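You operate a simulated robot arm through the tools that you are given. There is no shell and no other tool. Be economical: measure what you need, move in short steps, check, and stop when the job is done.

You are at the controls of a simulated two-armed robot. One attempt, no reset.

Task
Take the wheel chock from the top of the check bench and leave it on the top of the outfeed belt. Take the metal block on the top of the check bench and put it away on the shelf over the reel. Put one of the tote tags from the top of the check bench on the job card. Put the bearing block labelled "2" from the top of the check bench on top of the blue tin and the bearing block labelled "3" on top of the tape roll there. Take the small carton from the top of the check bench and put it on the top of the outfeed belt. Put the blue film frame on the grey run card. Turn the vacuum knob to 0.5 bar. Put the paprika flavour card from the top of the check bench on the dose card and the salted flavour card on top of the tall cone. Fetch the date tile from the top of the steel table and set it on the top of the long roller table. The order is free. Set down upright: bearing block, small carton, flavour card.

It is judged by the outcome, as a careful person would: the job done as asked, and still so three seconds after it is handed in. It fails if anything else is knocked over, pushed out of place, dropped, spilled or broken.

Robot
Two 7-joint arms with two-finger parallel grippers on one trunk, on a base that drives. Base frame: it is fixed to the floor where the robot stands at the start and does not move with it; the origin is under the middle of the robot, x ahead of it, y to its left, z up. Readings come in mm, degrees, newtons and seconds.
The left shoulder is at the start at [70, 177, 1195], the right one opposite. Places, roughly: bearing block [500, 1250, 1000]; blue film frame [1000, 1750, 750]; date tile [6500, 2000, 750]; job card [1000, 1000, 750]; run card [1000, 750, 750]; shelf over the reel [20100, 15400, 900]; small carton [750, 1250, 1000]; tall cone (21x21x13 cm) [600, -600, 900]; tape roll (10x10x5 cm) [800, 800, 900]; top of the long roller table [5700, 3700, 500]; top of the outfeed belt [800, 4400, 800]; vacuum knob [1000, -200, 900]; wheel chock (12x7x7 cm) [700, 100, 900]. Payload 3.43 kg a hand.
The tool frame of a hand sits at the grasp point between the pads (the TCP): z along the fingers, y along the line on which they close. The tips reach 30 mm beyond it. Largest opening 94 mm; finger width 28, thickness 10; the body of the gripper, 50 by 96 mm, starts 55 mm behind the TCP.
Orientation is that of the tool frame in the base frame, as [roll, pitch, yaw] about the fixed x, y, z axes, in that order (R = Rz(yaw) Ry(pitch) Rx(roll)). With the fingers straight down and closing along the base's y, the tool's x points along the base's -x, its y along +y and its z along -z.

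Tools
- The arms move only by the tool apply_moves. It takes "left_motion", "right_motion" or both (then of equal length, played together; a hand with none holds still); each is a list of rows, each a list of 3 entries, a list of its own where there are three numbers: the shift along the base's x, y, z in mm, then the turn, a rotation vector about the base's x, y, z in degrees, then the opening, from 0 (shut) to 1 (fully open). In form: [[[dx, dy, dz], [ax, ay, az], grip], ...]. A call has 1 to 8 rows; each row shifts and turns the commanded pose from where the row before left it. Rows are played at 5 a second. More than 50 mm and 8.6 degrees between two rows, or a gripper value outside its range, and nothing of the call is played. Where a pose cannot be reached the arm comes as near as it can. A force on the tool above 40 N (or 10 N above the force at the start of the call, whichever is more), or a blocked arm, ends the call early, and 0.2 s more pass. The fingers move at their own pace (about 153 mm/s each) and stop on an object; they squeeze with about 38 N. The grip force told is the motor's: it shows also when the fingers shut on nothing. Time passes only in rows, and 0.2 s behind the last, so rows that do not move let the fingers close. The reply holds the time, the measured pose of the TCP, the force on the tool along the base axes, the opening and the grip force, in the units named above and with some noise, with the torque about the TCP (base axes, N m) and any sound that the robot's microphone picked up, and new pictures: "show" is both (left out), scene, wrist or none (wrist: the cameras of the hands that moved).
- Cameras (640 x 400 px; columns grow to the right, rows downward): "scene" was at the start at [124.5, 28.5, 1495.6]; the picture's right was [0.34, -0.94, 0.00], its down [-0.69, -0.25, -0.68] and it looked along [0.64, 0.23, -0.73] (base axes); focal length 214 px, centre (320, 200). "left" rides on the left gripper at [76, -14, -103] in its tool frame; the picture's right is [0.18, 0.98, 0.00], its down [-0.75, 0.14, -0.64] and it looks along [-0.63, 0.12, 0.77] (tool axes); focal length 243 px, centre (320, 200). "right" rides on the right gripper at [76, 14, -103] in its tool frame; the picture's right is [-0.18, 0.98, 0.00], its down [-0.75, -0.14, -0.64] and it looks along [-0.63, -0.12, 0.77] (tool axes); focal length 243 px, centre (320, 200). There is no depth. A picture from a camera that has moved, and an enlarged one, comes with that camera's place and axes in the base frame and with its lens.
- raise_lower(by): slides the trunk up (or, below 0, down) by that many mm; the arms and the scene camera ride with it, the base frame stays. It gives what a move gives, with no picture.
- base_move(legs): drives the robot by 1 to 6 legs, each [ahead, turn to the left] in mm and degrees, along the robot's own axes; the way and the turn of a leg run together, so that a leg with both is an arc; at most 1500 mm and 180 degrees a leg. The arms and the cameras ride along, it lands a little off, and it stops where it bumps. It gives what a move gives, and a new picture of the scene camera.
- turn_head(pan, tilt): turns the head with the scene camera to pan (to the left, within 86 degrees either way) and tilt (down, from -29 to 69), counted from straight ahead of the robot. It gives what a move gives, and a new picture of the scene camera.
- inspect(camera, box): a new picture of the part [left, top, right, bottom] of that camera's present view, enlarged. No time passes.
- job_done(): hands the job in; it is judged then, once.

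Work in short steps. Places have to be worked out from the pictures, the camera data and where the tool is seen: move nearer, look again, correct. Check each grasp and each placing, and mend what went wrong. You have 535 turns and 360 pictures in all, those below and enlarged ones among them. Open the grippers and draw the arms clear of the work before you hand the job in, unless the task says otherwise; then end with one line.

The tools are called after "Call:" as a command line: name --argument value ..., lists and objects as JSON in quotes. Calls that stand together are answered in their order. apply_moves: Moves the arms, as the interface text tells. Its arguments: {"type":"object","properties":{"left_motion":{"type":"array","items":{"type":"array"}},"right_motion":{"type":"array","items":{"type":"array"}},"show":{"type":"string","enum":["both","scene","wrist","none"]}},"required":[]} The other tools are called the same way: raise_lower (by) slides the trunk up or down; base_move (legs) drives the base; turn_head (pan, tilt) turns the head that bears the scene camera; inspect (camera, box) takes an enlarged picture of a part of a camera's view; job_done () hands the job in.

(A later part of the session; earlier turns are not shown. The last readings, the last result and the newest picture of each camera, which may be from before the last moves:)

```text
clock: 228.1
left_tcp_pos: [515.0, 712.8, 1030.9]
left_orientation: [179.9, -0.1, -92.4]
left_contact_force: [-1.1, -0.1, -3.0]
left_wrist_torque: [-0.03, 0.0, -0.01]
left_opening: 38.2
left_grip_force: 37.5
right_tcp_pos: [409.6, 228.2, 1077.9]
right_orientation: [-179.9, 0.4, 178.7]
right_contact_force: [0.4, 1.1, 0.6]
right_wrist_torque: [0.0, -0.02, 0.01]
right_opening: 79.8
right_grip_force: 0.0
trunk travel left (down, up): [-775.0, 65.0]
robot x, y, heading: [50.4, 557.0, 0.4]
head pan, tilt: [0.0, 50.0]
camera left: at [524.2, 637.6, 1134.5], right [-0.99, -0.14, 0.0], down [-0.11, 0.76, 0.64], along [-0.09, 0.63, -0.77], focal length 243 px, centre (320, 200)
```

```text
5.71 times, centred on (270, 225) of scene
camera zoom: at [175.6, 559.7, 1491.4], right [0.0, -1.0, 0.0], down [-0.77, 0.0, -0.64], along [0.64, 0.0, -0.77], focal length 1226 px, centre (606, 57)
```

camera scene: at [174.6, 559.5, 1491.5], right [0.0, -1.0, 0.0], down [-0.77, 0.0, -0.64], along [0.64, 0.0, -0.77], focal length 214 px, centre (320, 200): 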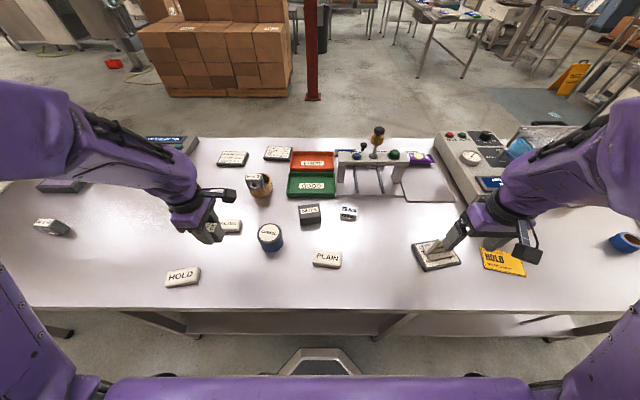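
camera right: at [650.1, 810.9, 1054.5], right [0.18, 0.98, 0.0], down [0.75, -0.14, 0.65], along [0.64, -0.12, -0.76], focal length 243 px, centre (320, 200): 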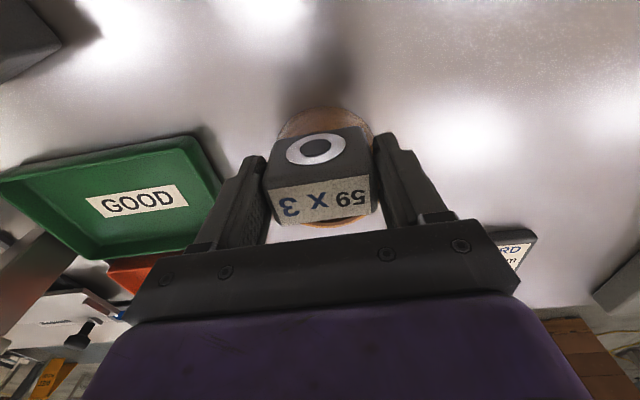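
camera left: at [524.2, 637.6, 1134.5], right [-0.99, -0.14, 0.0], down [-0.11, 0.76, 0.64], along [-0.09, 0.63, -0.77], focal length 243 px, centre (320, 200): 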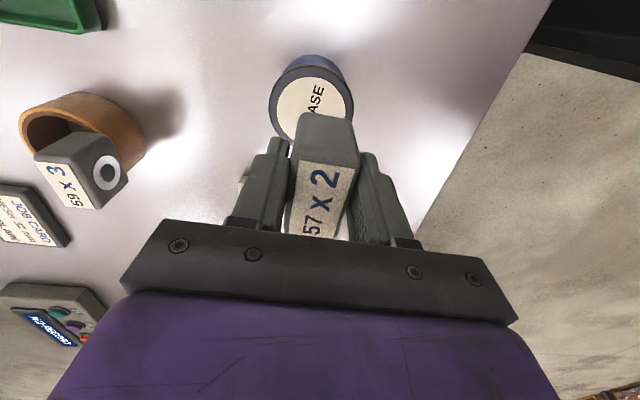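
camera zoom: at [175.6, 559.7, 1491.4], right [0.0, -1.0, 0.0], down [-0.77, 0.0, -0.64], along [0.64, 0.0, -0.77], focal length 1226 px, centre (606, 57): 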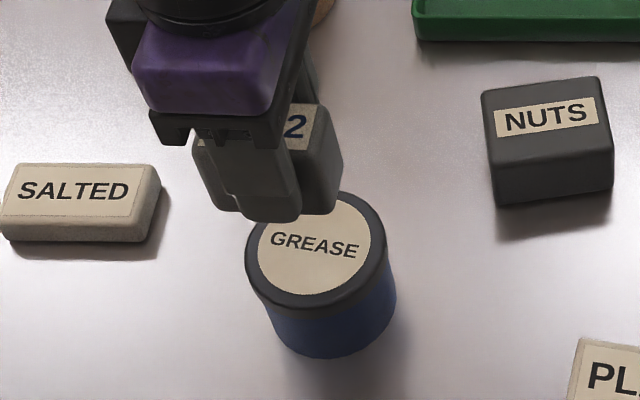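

Refined tin centre ≈ [519, 703]. I shift and lower part-way.

Call:
apply_moves --left_motion '[[[3, -11, -20], [0, 0, 0], 0], [[0, 0, -22], [0, 0, 0], 0], [[0, 0, 0], [0, 0, 0], 0]]' --show "none"

Call:
inspect --camera "left" --box '[250, 40, 410, 160]'

Call:
inspect --camera "scene" --box '[220, 190, 320, 260]'

```text
clock: 228.9
left_tcp_pos: [515.9, 703.6, 989.0]
left_orientation: [-180.0, -0.3, -92.3]
left_contact_force: [0.1, 1.0, -3.4]
left_wrist_torque: [-0.04, -0.02, -0.04]
left_opening: 37.9
left_grip_force: 38.0
right_tcp_pos: [408.9, 226.3, 1078.1]
right_orientation: [-180.0, 0.2, 178.8]
right_contact_force: [-1.2, -0.6, 0.5]
right_wrist_torque: [0.01, -0.01, 0.01]
right_opening: 80.0
right_grip_force: 0.1
trunk travel left (down, up): [-775.0, 65.0]
robot x, y, heading: [52.0, 557.3, 0.3]
head pan, tilt: [0.0, 50.0]
```

```text
3.33 times, centred on (330, 100) of left
camera zoom: at [527.0, 627.0, 1093.1], right [-0.99, -0.14, 0.0], down [-0.11, 0.76, 0.64], along [-0.09, 0.63, -0.77], focal length 809 px, centre (287, 533)
```

zoom: 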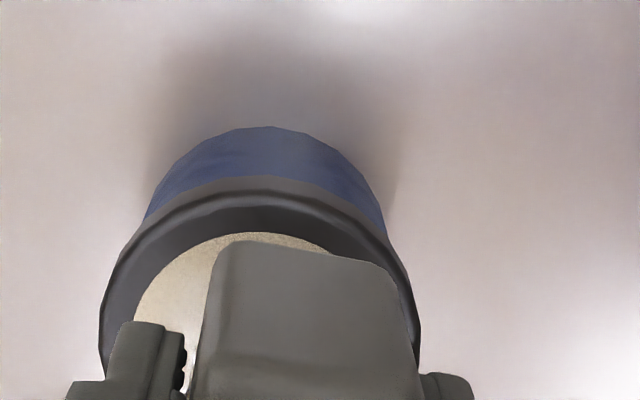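

```text
5.71 times, centred on (270, 225) of scene
camera zoom: at [175.7, 559.4, 1491.4], right [0.0, -1.0, 0.0], down [-0.77, 0.0, -0.64], along [0.64, 0.0, -0.77], focal length 1226 px, centre (606, 57)
```

zoom: 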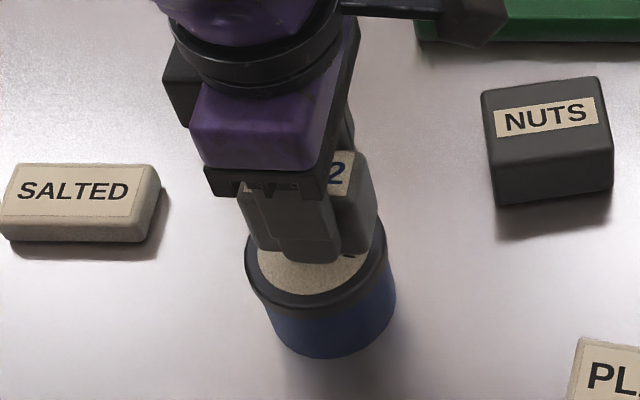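

Lid centre ≈ [522, 706]. I nudge +6 in x and lower to contact.

Call:
apply_moves --left_motion '[[[6, 1, -6], [0, 0, 0], 0], [[0, 0, -3], [0, 0, 0], 0], [[0, 0, -3], [0, 0, 0], 0], [[0, 0, 0], [0, 0, 0], 0]]' --show "none"

```text
clock: 229.9
left_tcp_pos: [523.8, 704.9, 977.2]
left_orientation: [179.9, -0.4, -92.2]
left_contact_force: [-0.1, -0.2, -3.5]
left_wrist_torque: [-0.01, 0.0, 0.01]
left_opening: 37.9
left_grip_force: 38.3
right_tcp_pos: [410.1, 226.7, 1077.3]
right_orientation: [179.9, 0.2, 178.8]
right_contact_force: [-0.3, 0.5, 0.9]
right_wrist_torque: [-0.04, 0.03, -0.02]
right_opening: 79.9
right_grip_force: 0.0
trunk travel left (down, up): [-775.0, 65.0]
robot x, y, heading: [51.0, 558.0, 0.2]
head pan, tilt: [0.0, 50.0]
```

Call:
apply_moves --left_motion '[[[0, 0, -3], [0, 0, 0], 0], [[0, 0, -2], [0, 0, 0], 0], [[0, 0, -2], [0, 0, 0], 0], [[0, 0, 0], [0, 0, 0], 0]]' --show "none"

```text
clock: 230.9
left_tcp_pos: [524.0, 704.1, 969.9]
left_orientation: [179.9, -0.4, -92.2]
left_contact_force: [-0.6, 0.0, -3.3]
left_wrist_torque: [-0.02, 0.03, 0.02]
left_opening: 38.0
left_grip_force: 38.1
right_tcp_pos: [410.2, 227.7, 1077.5]
right_orientation: [179.9, 0.3, 178.8]
right_contact_force: [-0.2, 0.2, -0.9]
right_wrist_torque: [-0.05, 0.04, -0.03]
right_opening: 79.8
right_grip_force: 0.0
trunk travel left (down, up): [-775.0, 65.0]
robot x, y, heading: [52.0, 557.0, -0.0]
head pan, tilt: [0.0, 50.0]
```

Call:
apply_moves --left_motion '[[[0, 0, -2], [0, 0, 0], 0], [[0, 0, -2], [0, 0, 0], 0], [[0, 0, -2], [0, 0, 0], 0], [[0, 0, 0], [0, 0, 0], 0]]' --show "none"

Call:
inspect --camera "left" --box '[250, 40, 410, 160]'

```text
clock: 231.9
left_tcp_pos: [523.8, 703.5, 965.7]
left_orientation: [-179.7, -0.2, -92.2]
left_contact_force: [1.3, -0.5, 22.6]
left_wrist_torque: [0.79, 0.03, -0.03]
left_opening: 38.0
left_grip_force: 37.9
right_tcp_pos: [407.4, 225.0, 1077.8]
right_orientation: [-180.0, 0.4, 178.8]
right_contact_force: [0.3, -0.1, 0.1]
right_wrist_torque: [-0.01, -0.01, -0.02]
right_opening: 79.9
right_grip_force: 0.0
trunk travel left (down, up): [-775.0, 65.0]
robot x, y, heading: [49.3, 557.3, 0.2]
head pan, tilt: [0.0, 50.0]
```

```text
3.33 times, centred on (330, 100) of left
camera zoom: at [533.4, 627.5, 1070.1], right [-0.99, -0.15, 0.0], down [-0.12, 0.76, 0.64], along [-0.09, 0.63, -0.77], focal length 809 px, centre (287, 533)
```

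zoom: 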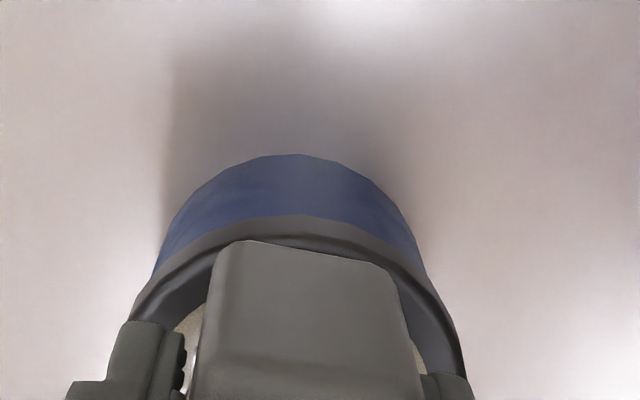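

Contact at 965.7. I ease off and open.

Call:
apply_moves --left_motion '[[[0, 0, 2.5], [0, 0, 0], 0], [[0, 0, 0], [0, 0, 0], 0]]' --show "none"

Call:
apply_moves --left_motion '[[[0, 0, 0], [0, 0, 0], 0.5], [[0, 0, 0], [0, 0, 0], 0.6], [[0, 0, 0], [0, 0, 0], 0.6]]' --show "wrist"

```text
clock: 232.5
left_tcp_pos: [524.1, 703.2, 966.8]
left_orientation: [179.9, -0.3, -92.1]
left_contact_force: [7.9, -3.5, 20.8]
left_wrist_torque: [0.35, -0.25, -0.09]
left_opening: 38.2
left_grip_force: 38.0
right_tcp_pos: [408.1, 226.4, 1077.2]
right_orientation: [180.0, 0.3, 178.8]
right_contact_force: [0.5, -0.2, 0.4]
right_wrist_torque: [-0.01, 0.02, -0.01]
right_opening: 79.7
right_grip_force: 0.0
trunk travel left (down, up): [-775.0, 65.0]
robot x, y, heading: [51.7, 559.2, 0.4]
head pan, tilt: [0.0, 50.0]
```

```text
clock: 233.3
left_tcp_pos: [522.9, 704.0, 965.5]
left_orientation: [179.9, -0.4, -92.3]
left_contact_force: [0.2, 1.0, -0.3]
left_wrist_torque: [0.01, 0.0, 0.01]
left_opening: 56.3
left_grip_force: 0.1
right_tcp_pos: [410.1, 227.6, 1077.0]
right_orientation: [179.9, 0.2, 178.8]
right_contact_force: [-0.1, -0.7, 0.1]
right_wrist_torque: [0.01, 0.02, -0.05]
right_opening: 79.7
right_grip_force: 0.1
trunk travel left (down, up): [-775.0, 65.0]
robot x, y, heading: [48.2, 559.0, 0.2]
head pan, tilt: [0.0, 50.0]
camera left: at [533.8, 628.2, 1070.1], right [-0.99, -0.15, 0.0], down [-0.11, 0.76, 0.64], along [-0.09, 0.63, -0.77], focal length 243 px, centre (320, 200)
```

left: 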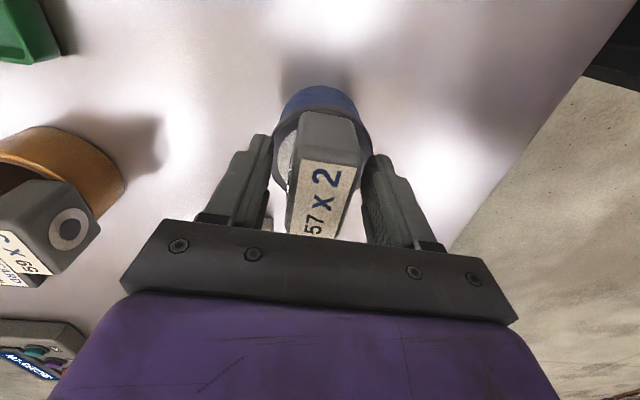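

Call:
apply_moves --left_motion '[[[0, 0, 20], [0, 0, 0], 0.65], [[0, 0, 40], [0, 0, 0], 0.65], [[0, 0, 45], [0, 0, 0], 0.65], [[-20, 40, 0], [0, 0, 0], 0.65], [[-20, 40, 0], [0, 0, 0], 0.65], [[0, 0, 0], [0, 0, 0], 0.65]]' --show "wrist"

Call:
inspect --camera "scene" --box '[220, 170, 380, 280]'

```text
clock: 234.7
left_tcp_pos: [483.9, 783.7, 1070.1]
left_orientation: [179.9, 0.1, -92.4]
left_contact_force: [0.1, -0.7, -0.1]
left_wrist_torque: [0.01, 0.01, -0.01]
left_opening: 61.1
left_grip_force: 0.1
right_tcp_pos: [410.0, 227.1, 1076.9]
right_orientation: [-180.0, 0.2, 178.9]
right_contact_force: [-0.1, -0.4, -0.2]
right_wrist_torque: [0.0, 0.0, -0.01]
right_opening: 79.8
right_grip_force: 0.1
trunk travel left (down, up): [-775.0, 65.0]
robot x, y, heading: [45.7, 561.6, 0.3]
head pan, tilt: [0.0, 50.0]
camera left: at [494.1, 706.5, 1174.2], right [-0.99, -0.14, 0.0], down [-0.11, 0.76, 0.64], along [-0.09, 0.64, -0.77], focal length 243 px, centre (320, 200)
```

left: 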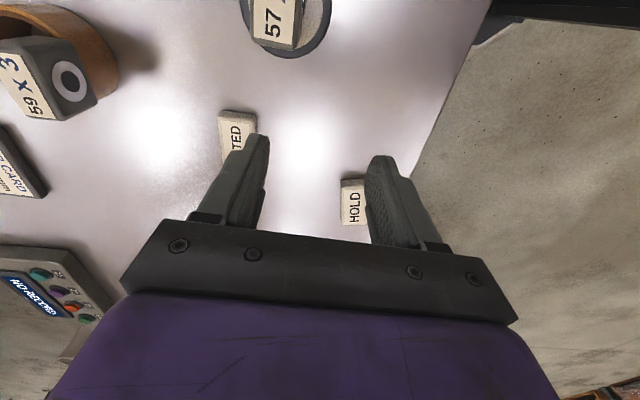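

```text
3.64 times, centred on (300, 225) of scene
camera zoom: at [176.3, 557.6, 1491.3], right [0.0, -1.0, 0.0], down [-0.77, 0.0, -0.64], along [0.64, 0.0, -0.77], focal length 780 px, centre (393, 109)
```

zoom: 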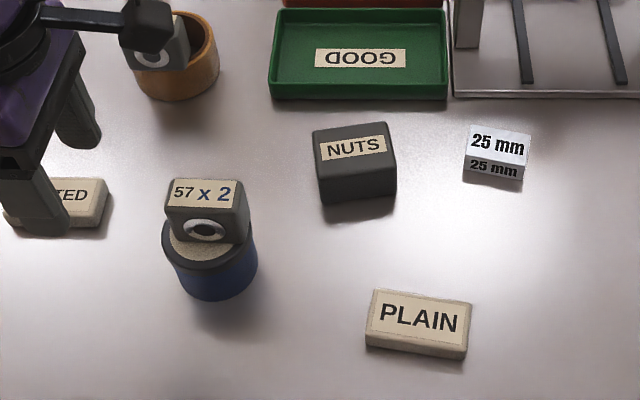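

Both bearing blocks are placed. Now I look closely at the "NUTS" and "25 mm" pieces to decide which is the metal block.

Call:
inspect --camera "scene" --box '[290, 190, 370, 250]'

Call:
apply_moves --right_motion '[[[-10, 45, 0], [0, 0, 0], 0.85], [[-10, 45, 0], [0, 0, 0], 0.85], [[0, 45, 0], [0, 0, 0], 0.85], [[0, 45, -10], [0, 0, 0], 0.85], [[30, 30, -20], [0, 0, 0], 0.85], [[40, 0, -20], [0, 0, 0], 0.85]]' --show "wrist"

Call:
inspect --camera "right" --box '[240, 60, 440, 240]'

```text
6.67 times, centred on (330, 220) of scene
camera zoom: at [176.3, 557.6, 1491.3], right [0.0, -1.0, 0.0], down [-0.77, 0.0, -0.64], along [0.64, 0.0, -0.77], focal length 1430 px, centre (253, 67)
```

zoom: 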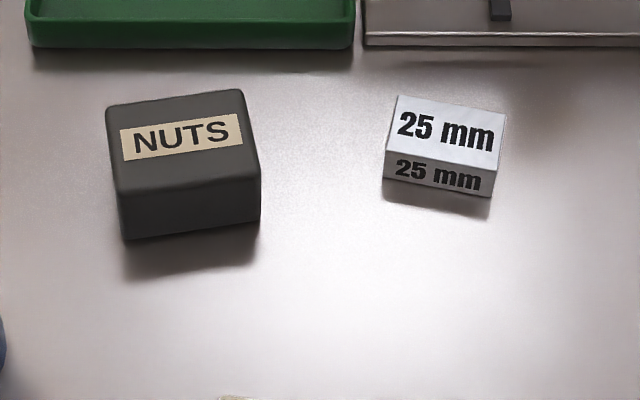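

```text
clock: 236.1
left_tcp_pos: [487.4, 783.2, 1070.3]
left_orientation: [179.8, -0.1, -92.5]
left_contact_force: [0.7, 0.3, -0.2]
left_wrist_torque: [0.02, 0.04, 0.01]
left_opening: 61.1
left_grip_force: 0.0
right_tcp_pos: [505.6, 412.1, 985.2]
right_orientation: [179.9, 0.2, 178.7]
right_contact_force: [0.3, -0.1, 0.1]
right_wrist_torque: [0.01, 0.04, 0.01]
right_opening: 79.5
right_grip_force: 0.1
right hand out of reach, approached as far as the arm can: row 1, 2, 3
trunk travel left (down, up): [-775.0, 65.0]
robot x, y, heading: [45.4, 556.4, 0.1]
head pan, tilt: [0.0, 50.0]
camera right: at [430.3, 427.0, 1087.6], right [0.2, 0.98, 0.0], down [0.75, -0.16, 0.64], along [0.63, -0.13, -0.76], focal length 243 px, centre (320, 200)
```

right: 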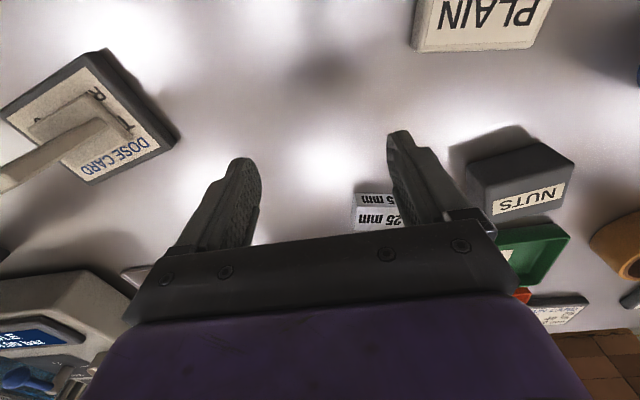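

```text
2.22 times, centred on (340, 150) of right
camera zoom: at [430.3, 427.0, 1087.6], right [0.2, 0.98, 0.0], down [0.75, -0.16, 0.64], along [0.63, -0.13, -0.76], focal length 539 px, centre (276, 311)
```

zoom: 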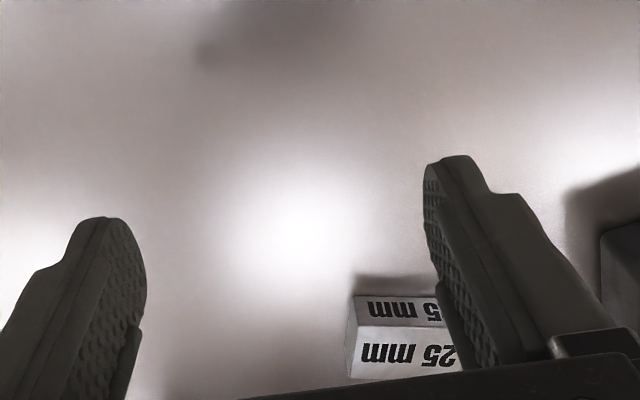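

The silver "25 mm" piece is the metal block: ≈[631, 454], 55×38×25, yaw −10°. I go over it with the right hand.

Call:
apply_moves --right_motion '[[[42, 14, 0], [0, 0, -4.4], 0.85], [[42, 14, 0], [0, 0, -4.4], 0.85], [[42, 14, 0], [0, 0, 0], 0.85], [[0, 0, -20], [0, 0, 0], 0.85], [[0, 0, 0], [0, 0, 0], 0.85]]' --show "wrist"

```text
clock: 237.3
left_tcp_pos: [484.0, 784.1, 1071.6]
left_orientation: [179.9, -0.1, -92.3]
left_contact_force: [0.2, -0.8, -0.6]
left_wrist_torque: [-0.01, 0.03, -0.02]
left_opening: 61.1
left_grip_force: 0.1
right_tcp_pos: [628.4, 456.2, 967.7]
right_orientation: [180.0, 0.3, 170.0]
right_contact_force: [-0.3, -0.6, 0.0]
right_wrist_torque: [0.01, -0.05, 0.0]
right_opening: 79.6
right_grip_force: 0.0
trunk travel left (down, up): [-775.0, 65.0]
robot x, y, heading: [49.4, 558.9, 0.4]
head pan, tilt: [0.0, 50.0]
camera right: at [556.1, 481.6, 1069.2], right [0.35, 0.94, 0.0], down [0.71, -0.27, 0.65], along [0.6, -0.23, -0.76], focal length 243 px, centre (320, 200)
```

right: 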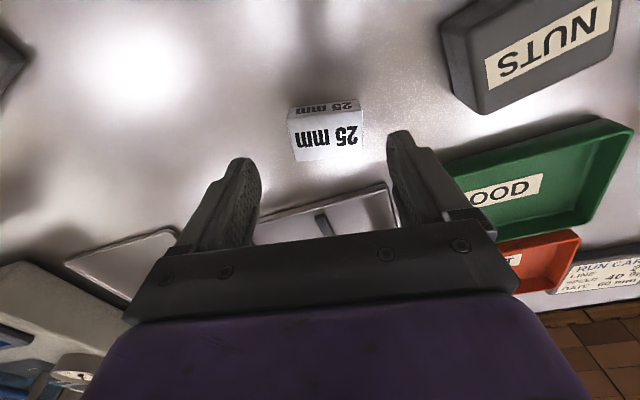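

Yaw is nearer −15°. I correct, descend and grip.

Call:
apply_moves --right_motion '[[[9, -1, -20], [0, 0, -5], 0.85], [[0, 0, -24], [0, 0, 0], 0.85], [[0, 0, -21], [0, 0, 0], 0.85], [[0, 0, 0], [0, 0, 0], 0], [[0, 0, 0], [0, 0, 0], 0], [[0, 0, 0], [0, 0, 0], 0]]' --show "wrist"

```text
clock: 238.7
left_tcp_pos: [483.7, 783.9, 1070.4]
left_orientation: [179.9, -0.1, -92.5]
left_contact_force: [-0.3, 0.6, 0.5]
left_wrist_torque: [0.0, 0.0, -0.01]
left_opening: 61.1
left_grip_force: 0.1
right_tcp_pos: [636.4, 454.9, 903.0]
right_orientation: [-179.9, 0.3, 165.0]
right_contact_force: [0.8, -1.2, 2.9]
right_wrist_torque: [-0.03, 0.07, -0.02]
right_opening: 59.2
right_grip_force: 37.6
trunk travel left (down, up): [-775.0, 65.0]
robot x, y, heading: [47.5, 554.4, 0.3]
head pan, tilt: [0.0, 50.0]
camera right: at [568.1, 486.3, 1004.2], right [0.43, 0.9, 0.0], down [0.69, -0.33, 0.65], along [0.58, -0.28, -0.76], focal length 243 px, centre (320, 200)
```

right: 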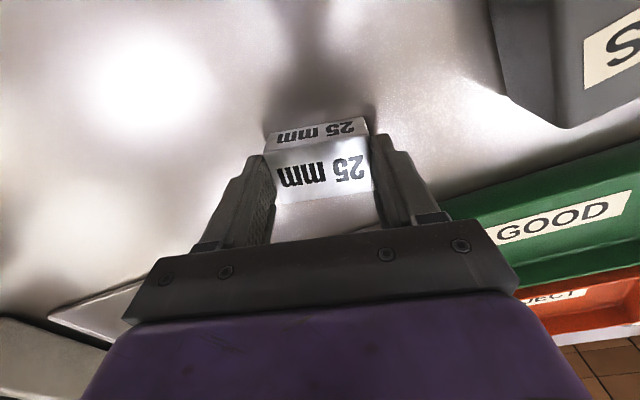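

Gripped. I lift it and tuck the right hand.

Call:
apply_moves --right_motion '[[[0, 0, 40], [0, 0, 0], 0], [[0, 0, 45], [0, 0, 0], 0], [[0, 0, 45], [0, 0, 0], 0], [[-20, -20, 40], [0, 0, 0], 0], [[-35, -30, 10], [0, 0, 0], 0], [[-38, -30, 0], [0, 0, 0], 0], [[-38, -30, 0], [0, 0, 0], 0], [[-38, -30, 0], [0, 0, 0], 0]]' --show "scene"

```text
clock: 240.5
left_tcp_pos: [482.0, 781.0, 1072.1]
left_orientation: [180.0, 0.1, -92.4]
left_contact_force: [-0.1, -1.5, -0.9]
left_wrist_torque: [0.04, -0.01, -0.03]
left_opening: 61.0
left_grip_force: 0.2
right_tcp_pos: [466.3, 310.3, 1082.6]
right_orientation: [179.7, 0.3, 165.1]
right_contact_force: [0.9, -0.4, -2.0]
right_wrist_torque: [0.05, -0.02, 0.0]
right_opening: 59.2
right_grip_force: 37.7
trunk travel left (down, up): [-775.0, 65.0]
robot x, y, heading: [46.9, 556.7, 0.3]
head pan, tilt: [0.0, 50.0]
camera scene: at [173.5, 555.1, 1491.6], right [0.0, -1.0, 0.0], down [-0.77, 0.0, -0.64], along [0.64, 0.01, -0.77], focal length 214 px, centre (320, 200)
```

scene: 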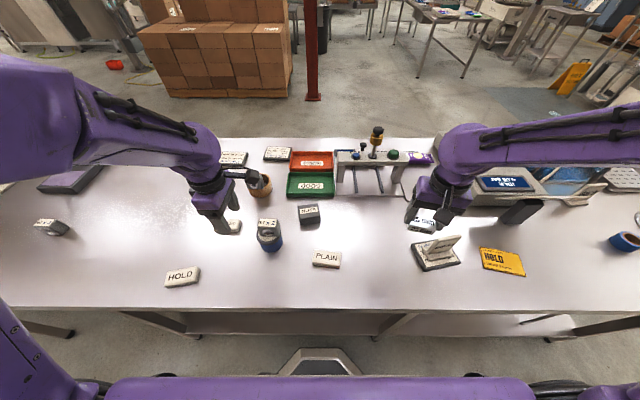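

I shift the robot to y ≈ 370 so the PLAIN tag falls on the left hand's side.

Call:
base_move --legs '[[-300, 0], [0, -90], [185, 0], [0, 90], [290, 0]]'

Call:
inspect --camera "scene" --box '[180, 180, 340, 290]'

```text
clock: 252.9
left_tcp_pos: [477.6, 589.1, 1071.4]
left_orientation: [-180.0, -0.2, -93.2]
left_contact_force: [0.1, 0.4, 0.5]
left_wrist_torque: [-0.01, -0.02, 0.0]
left_opening: 60.7
left_grip_force: 0.0
right_tcp_pos: [455.1, 117.9, 1083.4]
right_orientation: [179.9, 0.3, 164.3]
right_contact_force: [-0.5, 0.3, -0.9]
right_wrist_torque: [0.01, -0.06, -0.01]
right_opening: 59.4
right_grip_force: 37.9
trunk travel left (down, up): [-775.0, 65.0]
robot x, y, heading: [37.4, 368.1, -0.7]
head pan, tilt: [0.0, 50.0]
camera scene: at [165.6, 368.2, 1491.5], right [-0.01, -1.0, 0.0], down [-0.77, 0.01, -0.64], along [0.64, -0.01, -0.77], focal length 214 px, centre (320, 200)
```

scene: 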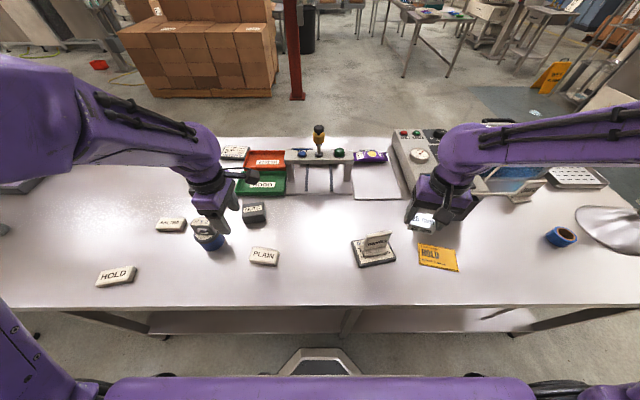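

```text
3.64 times, centred on (260, 235) of scene
camera zoom: at [165.6, 368.2, 1491.5], right [-0.01, -1.0, 0.0], down [-0.77, 0.01, -0.64], along [0.64, -0.01, -0.77], focal length 780 px, centre (538, 73)
```

zoom: 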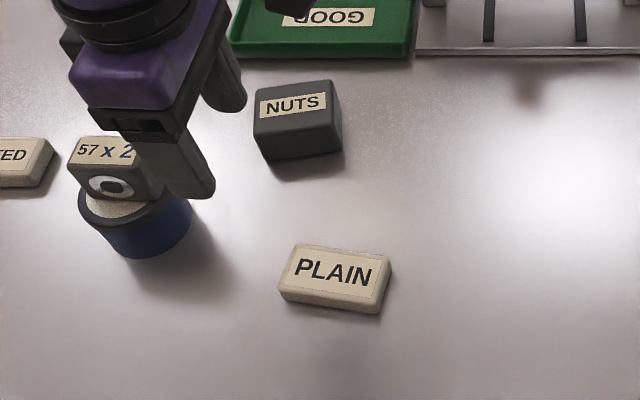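

PLAIN tag ≈ [457, 530], yaw −8°. I bring the left hand above it.

Call:
apply_moves --left_motion '[[[-7, -30, -10], [0, 0, -5], 0.8], [[-7, -29, -20], [0, 0, 0], 0.8], [[-7, 0, -40], [0, 0, 0], 0.8], [[0, 0, 0], [0, 0, 0], 0.8]]' --show "wrist"

```text
clock: 253.9
left_tcp_pos: [455.6, 531.7, 1000.6]
left_orientation: [180.0, -0.2, -98.2]
left_contact_force: [-0.3, -0.3, -0.5]
left_wrist_torque: [-0.04, 0.0, 0.01]
left_opening: 75.4
left_grip_force: 0.1
right_tcp_pos: [456.1, 118.2, 1082.6]
right_orientation: [-180.0, 0.2, 164.3]
right_contact_force: [0.8, -0.4, -2.0]
right_wrist_torque: [-0.05, 0.0, 0.01]
right_opening: 59.1
right_grip_force: 37.7
trunk travel left (down, up): [-775.0, 65.0]
robot x, y, heading: [42.6, 369.4, -0.5]
head pan, tilt: [0.0, 50.0]
camera left: at [458.9, 453.2, 1103.2], right [-1.0, -0.04, 0.0], down [-0.03, 0.77, 0.64], along [-0.03, 0.64, -0.77], focal length 243 px, centre (320, 200)
```

left: 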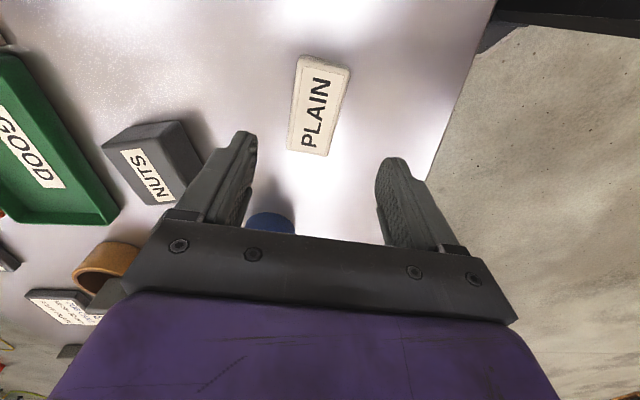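

Aligned. Descend and grip.

Call:
apply_moves --left_motion '[[[1, 1, -40], [0, 0, 0], 0.8], [[0, 0, -40], [0, 0, 0], 0.8], [[0, 0, -20], [0, 0, 0], 0.8], [[0, 0, 0], [0, 0, 0], 0], [[0, 0, 0], [0, 0, 0], 0], [[0, 0, 0], [0, 0, 0], 0]]' --show "wrist"

```text
clock: 255.3
left_tcp_pos: [458.0, 530.9, 900.7]
left_orientation: [179.9, -0.2, -98.2]
left_contact_force: [-0.2, 0.3, 2.7]
left_wrist_torque: [-0.09, -0.02, -0.01]
left_opening: 43.9
left_grip_force: 38.2
right_tcp_pos: [455.7, 118.3, 1083.3]
right_orientation: [-179.9, 0.3, 164.3]
right_contact_force: [-0.4, 0.1, -1.9]
right_wrist_torque: [-0.03, -0.02, 0.02]
right_opening: 59.3
right_grip_force: 37.9
trunk travel left (down, up): [-775.0, 65.0]
robot x, y, heading: [38.4, 368.8, -0.6]
head pan, tilt: [0.0, 50.0]
camera left: at [460.3, 453.6, 1003.2], right [-1.0, -0.04, 0.0], down [-0.03, 0.77, 0.64], along [-0.03, 0.64, -0.77], focal length 243 px, centre (320, 200)
```

left: 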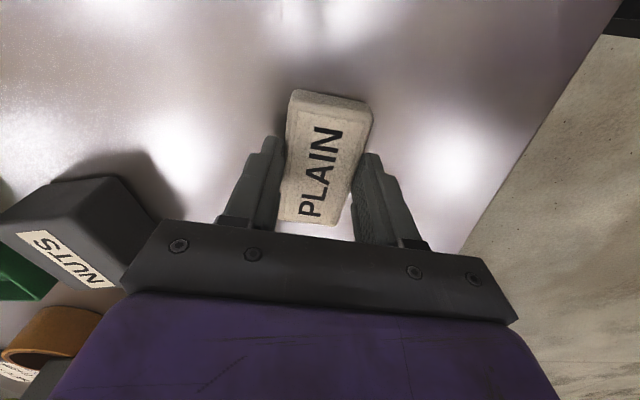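

Tag gripped. I lift, tuck, and drive around the right end of the bench.

Call:
apply_moves --left_motion '[[[0, 0, 40], [0, 0, 0], 0], [[0, 0, 45], [0, 0, 0], 0], [[0, 10, 45], [0, 0, 0], 0], [[-20, 30, 20], [0, 0, 0], 0], [[-20, 30, 0], [0, 0, 0], 0], [[0, 0, 0], [0, 0, 0], 0]]' --show "none"

Call:
base_move --legs '[[-350, 0], [0, -90]]'

Call:
turn_head --pan 0 --tilt 25

```text
clock: 256.7
left_tcp_pos: [418.9, 601.5, 1051.6]
left_orientation: [179.9, 0.0, -98.2]
left_contact_force: [0.1, 0.6, 0.3]
left_wrist_torque: [-0.03, 0.01, 0.03]
left_opening: 43.7
left_grip_force: 37.9
right_tcp_pos: [457.1, 118.8, 1083.4]
right_orientation: [-180.0, 0.2, 164.3]
right_contact_force: [0.4, -1.0, -2.3]
right_wrist_torque: [0.03, 0.04, 0.0]
right_opening: 59.2
right_grip_force: 37.9
trunk travel left (down, up): [-775.0, 65.0]
robot x, y, heading: [40.5, 367.2, -0.4]
head pan, tilt: [0.0, 50.0]
```

```text
clock: 262.8
left_tcp_pos: [-79.8, -9.2, 1051.3]
left_orientation: [179.9, -0.2, 171.2]
left_contact_force: [-0.2, -1.0, -0.4]
left_wrist_torque: [-0.03, -0.01, 0.0]
left_opening: 43.7
left_grip_force: 37.9
right_tcp_pos: [-562.7, -40.7, 1082.9]
right_orientation: [-180.0, 0.4, 73.7]
right_contact_force: [0.0, 0.5, -1.3]
right_wrist_torque: [0.02, -0.05, 0.01]
right_opening: 58.9
right_grip_force: 38.6
trunk travel left (down, up): [-775.0, 65.0]
robot x, y, heading: [-312.5, 368.5, -91.0]
head pan, tilt: [0.0, 50.0]
camera scene: at [-312.3, 245.2, 1491.3], right [-1.0, 0.02, 0.0], down [0.01, 0.77, -0.64], along [-0.01, -0.64, -0.77], focal length 214 px, centre (320, 200)
```

scene: 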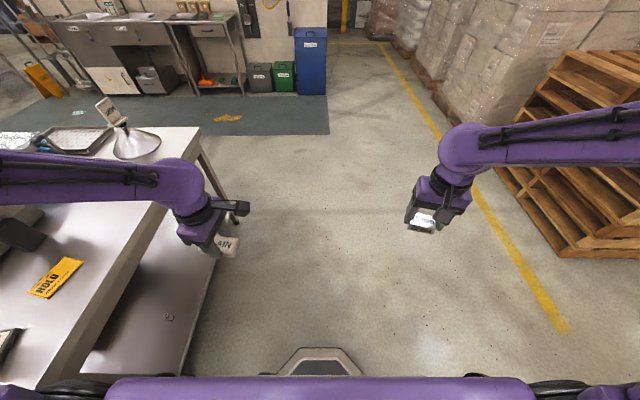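

```text
clock: 263.7
left_tcp_pos: [-79.6, -8.7, 1051.2]
left_orientation: [179.9, -0.1, 171.4]
left_contact_force: [-0.3, -0.4, 0.8]
left_wrist_torque: [0.03, -0.01, 0.02]
left_opening: 44.0
left_grip_force: 38.4
right_tcp_pos: [-563.4, -41.3, 1083.6]
right_orientation: [-179.9, 0.4, 73.7]
right_contact_force: [-0.4, 0.6, -1.7]
right_wrist_torque: [0.02, -0.01, -0.02]
right_opening: 59.5
right_grip_force: 38.2
trunk travel left (down, up): [-775.0, 65.0]
robot x, y, heading: [-310.8, 371.9, -91.2]
head pan, tilt: [0.0, 25.0]
camera scene: at [-312.5, 230.1, 1528.7], right [-1.0, 0.02, 0.0], down [0.01, 0.42, -0.91], along [-0.02, -0.91, -0.42], focal length 214 px, centre (320, 200)
```

scene: 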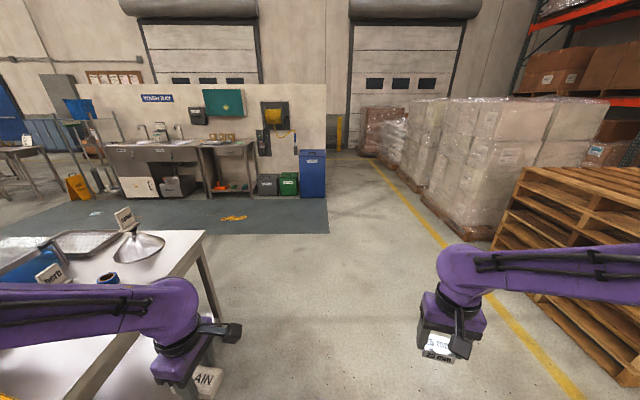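

The way is clear. I drive past the bench end and turn to +x.

Call:
base_move --legs '[[1500, 1], [300, 0], [0, 90]]'

Call:
inspect --camera "scene" --box '[0, 0, 640, 400]'

```text
clock: 276.6
left_tcp_pos: [49.6, -1206.1, 1051.1]
left_orientation: [179.9, -0.1, -98.0]
left_contact_force: [-0.2, 0.3, -0.5]
left_wrist_torque: [-0.01, -0.01, -0.01]
left_opening: 44.0
left_grip_force: 38.2
right_tcp_pos: [88.9, -1687.8, 1084.0]
right_orientation: [-179.9, 0.2, 164.4]
right_contact_force: [-0.1, -0.5, -1.6]
right_wrist_torque: [0.02, 0.02, -0.01]
right_opening: 59.2
right_grip_force: 37.9
trunk travel left (down, up): [-775.0, 65.0]
robot x, y, heading: [-324.2, -1440.8, -0.3]
head pan, tilt: [0.0, 25.0]
camera scene: at [-185.5, -1439.5, 1528.8], right [-0.01, -1.0, 0.0], down [-0.42, 0.0, -0.91], along [0.91, -0.01, -0.42], focal length 214 px, centre (320, 200)
```

scene: 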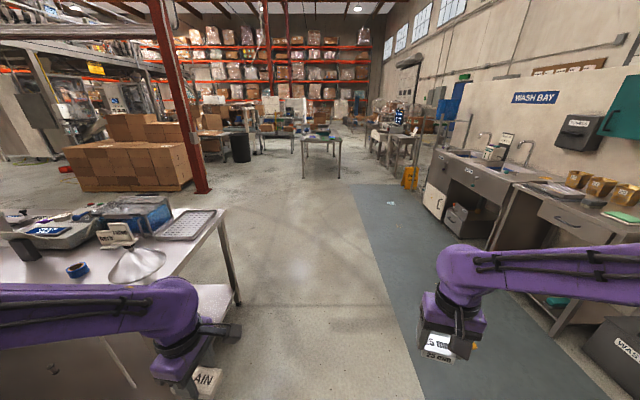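

```text
1.00 times, centred on (320, 200) of scene
camera zoom: at [-185.5, -1439.5, 1528.8], right [-0.01, -1.0, 0.0], down [-0.42, 0.0, -0.91], along [0.91, -0.01, -0.42], focal length 214 px, centre (320, 200)
```

zoom: 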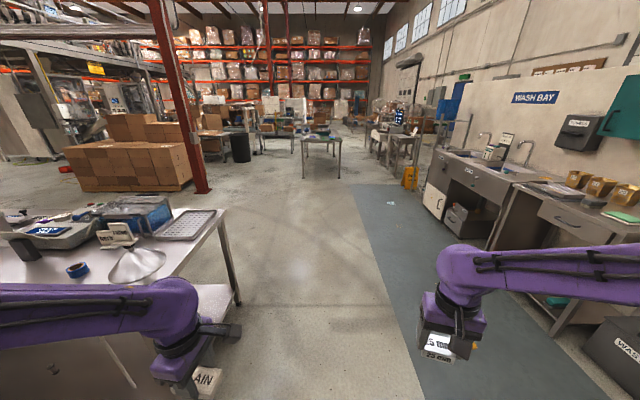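

Call:
inspect --camera "scene" --box '[60, 190, 220, 300]'

```text
3.64 times, centred on (140, 245) of scene
camera zoom: at [-185.5, -1439.5, 1528.8], right [-0.01, -1.0, 0.0], down [-0.42, 0.0, -0.91], along [0.91, -0.01, -0.42], focal length 780 px, centre (974, 36)
```

zoom: 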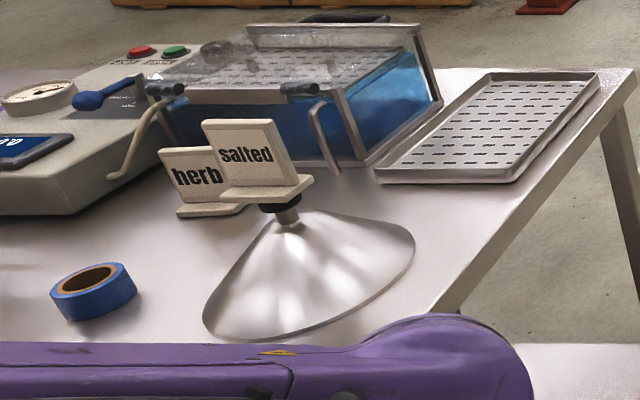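

The salted card still stands on the cone. I drive along +x past the bench end, then up its far side.

Call:
base_move --legs '[[1500, 0], [480, 0], [0, 90], [1500, 0]]'

```text
clock: 297.4
left_tcp_pos: [1445.0, 415.0, 1050.1]
left_orientation: [179.8, -0.1, -8.1]
left_contact_force: [0.2, 0.3, -1.2]
left_wrist_torque: [0.01, 0.01, -0.03]
left_opening: 43.8
left_grip_force: 38.3
right_tcp_pos: [1926.6, 453.9, 1083.1]
right_orientation: [-179.9, 0.3, -105.6]
right_contact_force: [-0.5, 0.1, -1.5]
right_wrist_torque: [-0.02, -0.01, -0.02]
right_opening: 59.2
right_grip_force: 38.4
trunk travel left (down, up): [-775.0, 65.0]
robot x, y, heading: [1677.8, 37.4, 89.5]
head pan, tilt: [0.0, 25.0]
camera scene: at [1678.7, 181.1, 1528.8], right [1.0, -0.01, 0.0], down [0.0, -0.42, -0.91], along [0.01, 0.91, -0.42], focal length 214 px, centre (320, 200)
```

scene: 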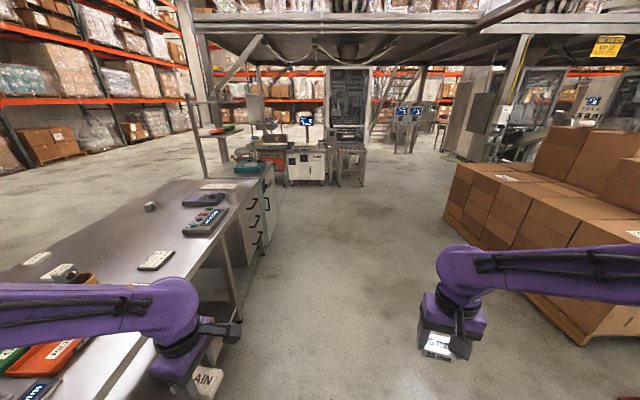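

Call:
base_move --legs '[[1080, 0.5], [0, 90]]'

Call:
turn_head --pan 0 --tilt 45

```text
clock: 306.7
left_tcp_pos: [1302.4, 870.0, 1050.6]
left_orientation: [179.9, -0.1, 82.4]
left_contact_force: [-0.9, 0.5, 0.6]
left_wrist_torque: [0.01, 0.0, 0.01]
left_opening: 43.9
left_grip_force: 37.9
right_tcp_pos: [1260.2, 1351.2, 1082.5]
right_orientation: [-180.0, 0.4, -15.1]
right_contact_force: [0.1, -0.2, -1.7]
right_wrist_torque: [-0.01, -0.02, -0.01]
right_opening: 59.4
right_grip_force: 38.1
trunk travel left (down, up): [-775.0, 65.0]
robot x, y, heading: [1677.7, 1108.0, -179.9]
head pan, tilt: [0.0, 25.0]
camera scene: at [1534.7, 1107.3, 1528.8], right [0.0, 1.0, 0.0], down [0.42, 0.0, -0.91], along [-0.91, 0.0, -0.42], focal length 214 px, centre (320, 200)
```

scene: 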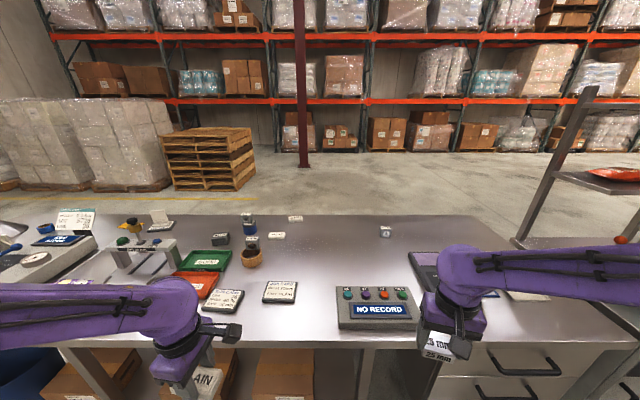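

```text
clock: 307.5
left_tcp_pos: [1302.7, 869.1, 1050.4]
left_orientation: [179.8, -0.2, 82.4]
left_contact_force: [-0.4, 0.3, 0.0]
left_wrist_torque: [0.0, 0.0, 0.0]
left_opening: 43.8
left_grip_force: 37.7
right_tcp_pos: [1261.1, 1352.8, 1083.3]
right_orientation: [-179.9, 0.3, -15.0]
right_contact_force: [-0.1, -0.1, -3.0]
right_wrist_torque: [0.01, -0.04, 0.02]
right_opening: 59.2
right_grip_force: 38.0
trunk travel left (down, up): [-775.0, 65.0]
robot x, y, heading: [1681.1, 1108.3, -180.2]
head pan, tilt: [0.0, 45.0]
camera scene: at [1545.5, 1107.4, 1498.3], right [0.0, 1.0, 0.0], down [0.71, 0.0, -0.71], along [-0.71, 0.0, -0.71], focal length 214 px, centre (320, 200)
```

scene: 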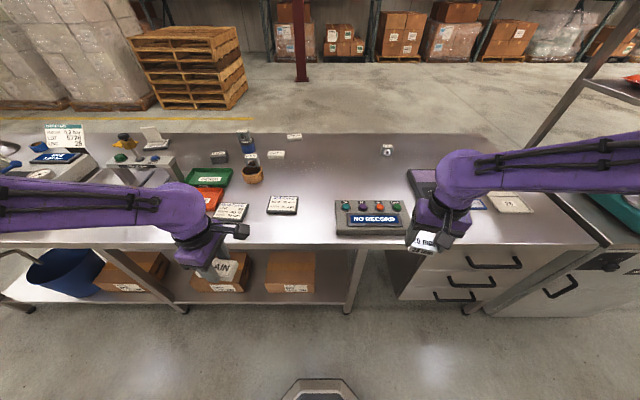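

I come forward and look at the job card from here.

Call:
base_move --legs '[[190, 0]]'

Call:
inspect --camera "scene" --box '[200, 170, 360, 280]'

Call:
inspect --camera "scene" --box '[380, 170, 600, 290]'

```text
clock: 309.1
left_tcp_pos: [1115.2, 869.3, 1051.2]
left_orientation: [-180.0, -0.1, 82.4]
left_contact_force: [-0.2, 0.1, -1.1]
left_wrist_torque: [-0.04, -0.01, 0.02]
left_opening: 43.6
left_grip_force: 38.1
right_tcp_pos: [1073.5, 1352.3, 1084.7]
right_orientation: [-179.9, 0.3, -15.1]
right_contact_force: [0.1, -1.3, -1.4]
right_wrist_torque: [0.01, -0.02, -0.03]
right_opening: 59.2
right_grip_force: 37.9
trunk travel left (down, up): [-775.0, 65.0]
robot x, y, heading: [1489.9, 1104.1, 180.0]
head pan, tilt: [0.0, 45.0]
camera scene: at [1359.0, 1107.5, 1498.5], right [0.0, 1.0, 0.0], down [0.71, 0.0, -0.71], along [-0.71, 0.0, -0.71], focal length 214 px, centre (320, 200)
```

scene: 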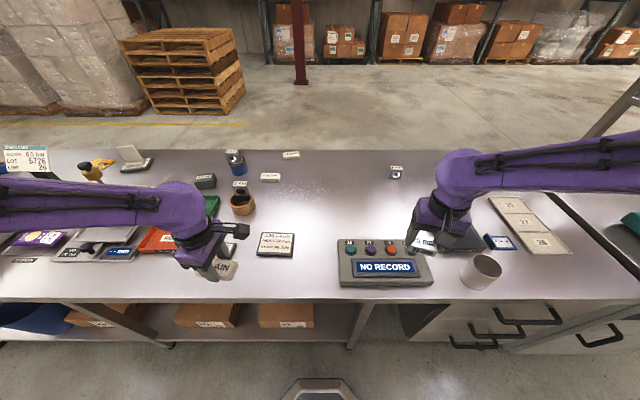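

```text
3.64 times, centred on (280, 225) of scene
camera zoom: at [1359.0, 1107.5, 1498.5], right [0.0, 1.0, 0.0], down [0.71, 0.0, -0.71], along [-0.71, 0.0, -0.71], focal length 780 px, centre (466, 109)
```

zoom: 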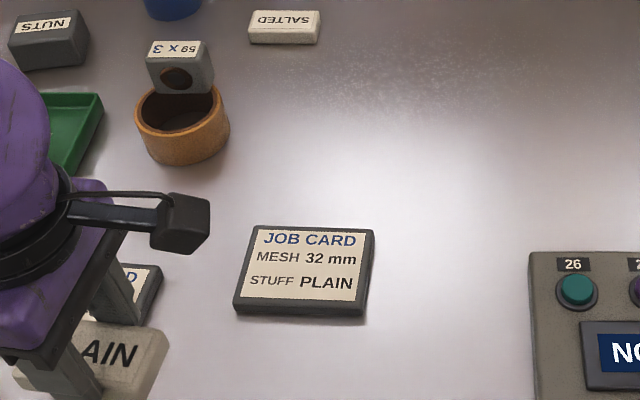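

```text
2.91 times, centred on (490, 230) of scene
camera zoom: at [1359.0, 1107.5, 1498.5], right [0.0, 1.0, 0.0], down [0.71, 0.0, -0.71], along [-0.71, 0.0, -0.71], focal length 624 px, centre (-174, 113)
```

zoom: 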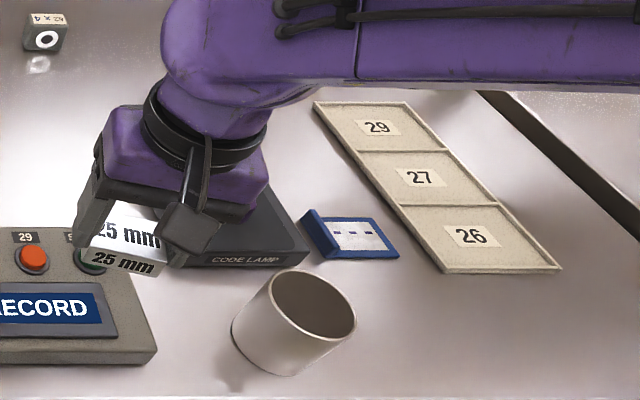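

Job card centre ≈ [950, 960] (92 × 114). I bring the tag over it.

Call:
apply_moves --left_motion '[[[-40, 22, 0], [0, 0, 5], 0], [[-42, 23, 0], [0, 0, 0], 0], [[-42, 23, 0], [0, 0, 0], 0], [[-41, 23, 0], [0, 0, 0], 0], [[0, 0, -45], [0, 0, 0], 0], [[0, 0, -45], [0, 0, 0], 0], [[0, 0, 0], [0, 0, 0], 0]]' --show "wrist"

Call:
inspect --camera "scene" --box '[200, 170, 360, 280]'

```text
clock: 310.7
left_tcp_pos: [947.8, 962.7, 961.8]
left_orientation: [179.9, -0.2, 87.4]
left_contact_force: [-0.6, 0.1, 0.2]
left_wrist_torque: [0.02, 0.01, -0.01]
left_opening: 43.6
left_grip_force: 37.9
right_tcp_pos: [1072.7, 1352.5, 1083.1]
right_orientation: [-179.9, 0.4, -15.1]
right_contact_force: [-0.4, 0.4, -2.1]
right_wrist_torque: [0.0, -0.02, 0.01]
right_opening: 59.3
right_grip_force: 37.7
trunk travel left (down, up): [-775.0, 65.0]
robot x, y, heading: [1486.0, 1101.0, 180.0]
head pan, tilt: [0.0, 45.0]
camera left: at [936.5, 1038.3, 1064.4], right [0.99, 0.14, 0.0], down [0.11, -0.76, 0.64], along [0.09, -0.63, -0.77], focal length 243 px, centre (320, 200)
```

left: 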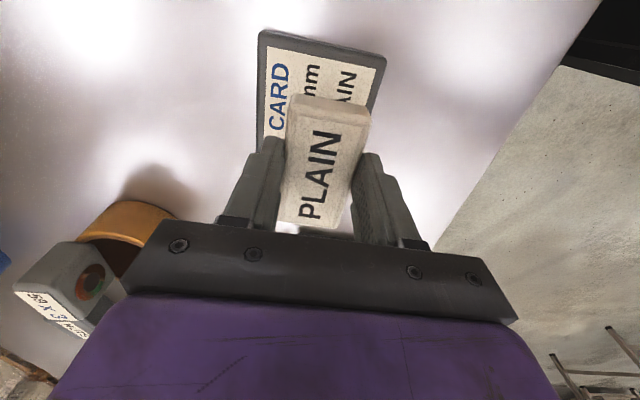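

```text
3.64 times, centred on (280, 225) of scene
camera zoom: at [1357.1, 1108.4, 1498.3], right [0.0, 1.0, 0.0], down [0.71, 0.0, -0.71], along [-0.71, 0.0, -0.71], focal length 780 px, centre (466, 109)
```

zoom: 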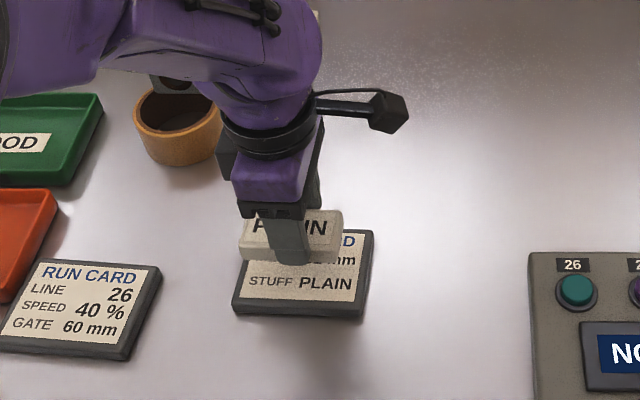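

Well centred. Lower to contact and release.

Call:
apply_moves --left_motion '[[[0, 0, -38], [0, 0, 0], 0], [[0, 0, -5], [0, 0, 0], 0], [[0, 0, -3], [0, 0, 0], 0], [[0, 0, 0], [0, 0, 0], 0]]' --show "none"

```text
clock: 311.7
left_tcp_pos: [947.6, 960.9, 916.4]
left_orientation: [-179.9, -0.2, 87.4]
left_contact_force: [-1.1, 1.2, 9.0]
left_wrist_torque: [-0.19, 0.03, 0.01]
left_opening: 43.4
left_grip_force: 38.4
right_tcp_pos: [1073.3, 1352.1, 1083.7]
right_orientation: [-179.9, 0.3, -15.1]
right_contact_force: [-0.8, -0.8, -1.2]
right_wrist_torque: [-0.02, -0.02, 0.03]
right_opening: 59.3
right_grip_force: 38.5
trunk travel left (down, up): [-775.0, 65.0]
robot x, y, heading: [1490.8, 1105.9, 180.3]
head pan, tilt: [0.0, 45.0]
```

Call:
apply_moves --left_motion '[[[0, 0, 0], [0, 0, 0], 0.55], [[0, 0, 0], [0, 0, 0], 0.6], [[0, 0, 25], [0, 0, 0], 0.6], [[0, 0, 40], [0, 0, 0], 0.6], [[0, 0, 45], [0, 0, 0], 0.6], [[40, -20, 20], [0, 0, 0], 0.6], [[40, -20, 0], [0, 0, 0], 0.6]]' --show "none"

Call:
inspect --camera "scene" --box '[180, 160, 360, 280]'

```text
clock: 313.3
left_tcp_pos: [1031.4, 919.5, 1045.0]
left_orientation: [-180.0, -0.3, 87.4]
left_contact_force: [0.4, -0.4, 0.0]
left_wrist_torque: [0.01, -0.01, 0.0]
left_opening: 56.5
left_grip_force: 0.0
right_tcp_pos: [1072.2, 1353.4, 1083.2]
right_orientation: [-179.8, 0.4, -15.1]
right_contact_force: [0.5, 0.4, -1.1]
right_wrist_torque: [0.0, -0.01, -0.01]
right_opening: 59.2
right_grip_force: 37.7
trunk travel left (down, up): [-775.0, 65.0]
robot x, y, heading: [1487.8, 1102.6, 179.9]
head pan, tilt: [0.0, 45.0]
```

```text
3.33 times, centred on (270, 220) of scene
camera zoom: at [1359.0, 1106.8, 1498.4], right [0.0, 1.0, 0.0], down [0.71, 0.0, -0.71], along [-0.71, 0.0, -0.71], focal length 715 px, centre (487, 133)
```

zoom: 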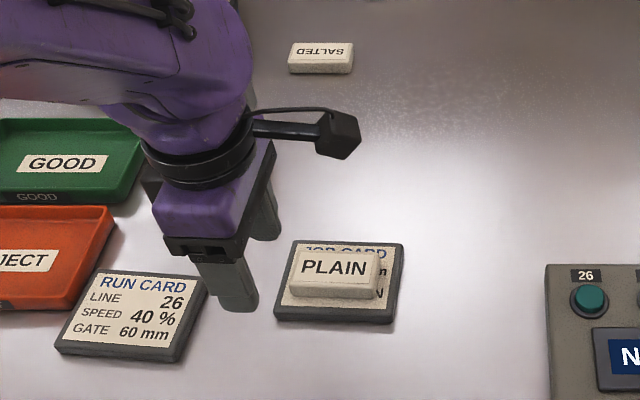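

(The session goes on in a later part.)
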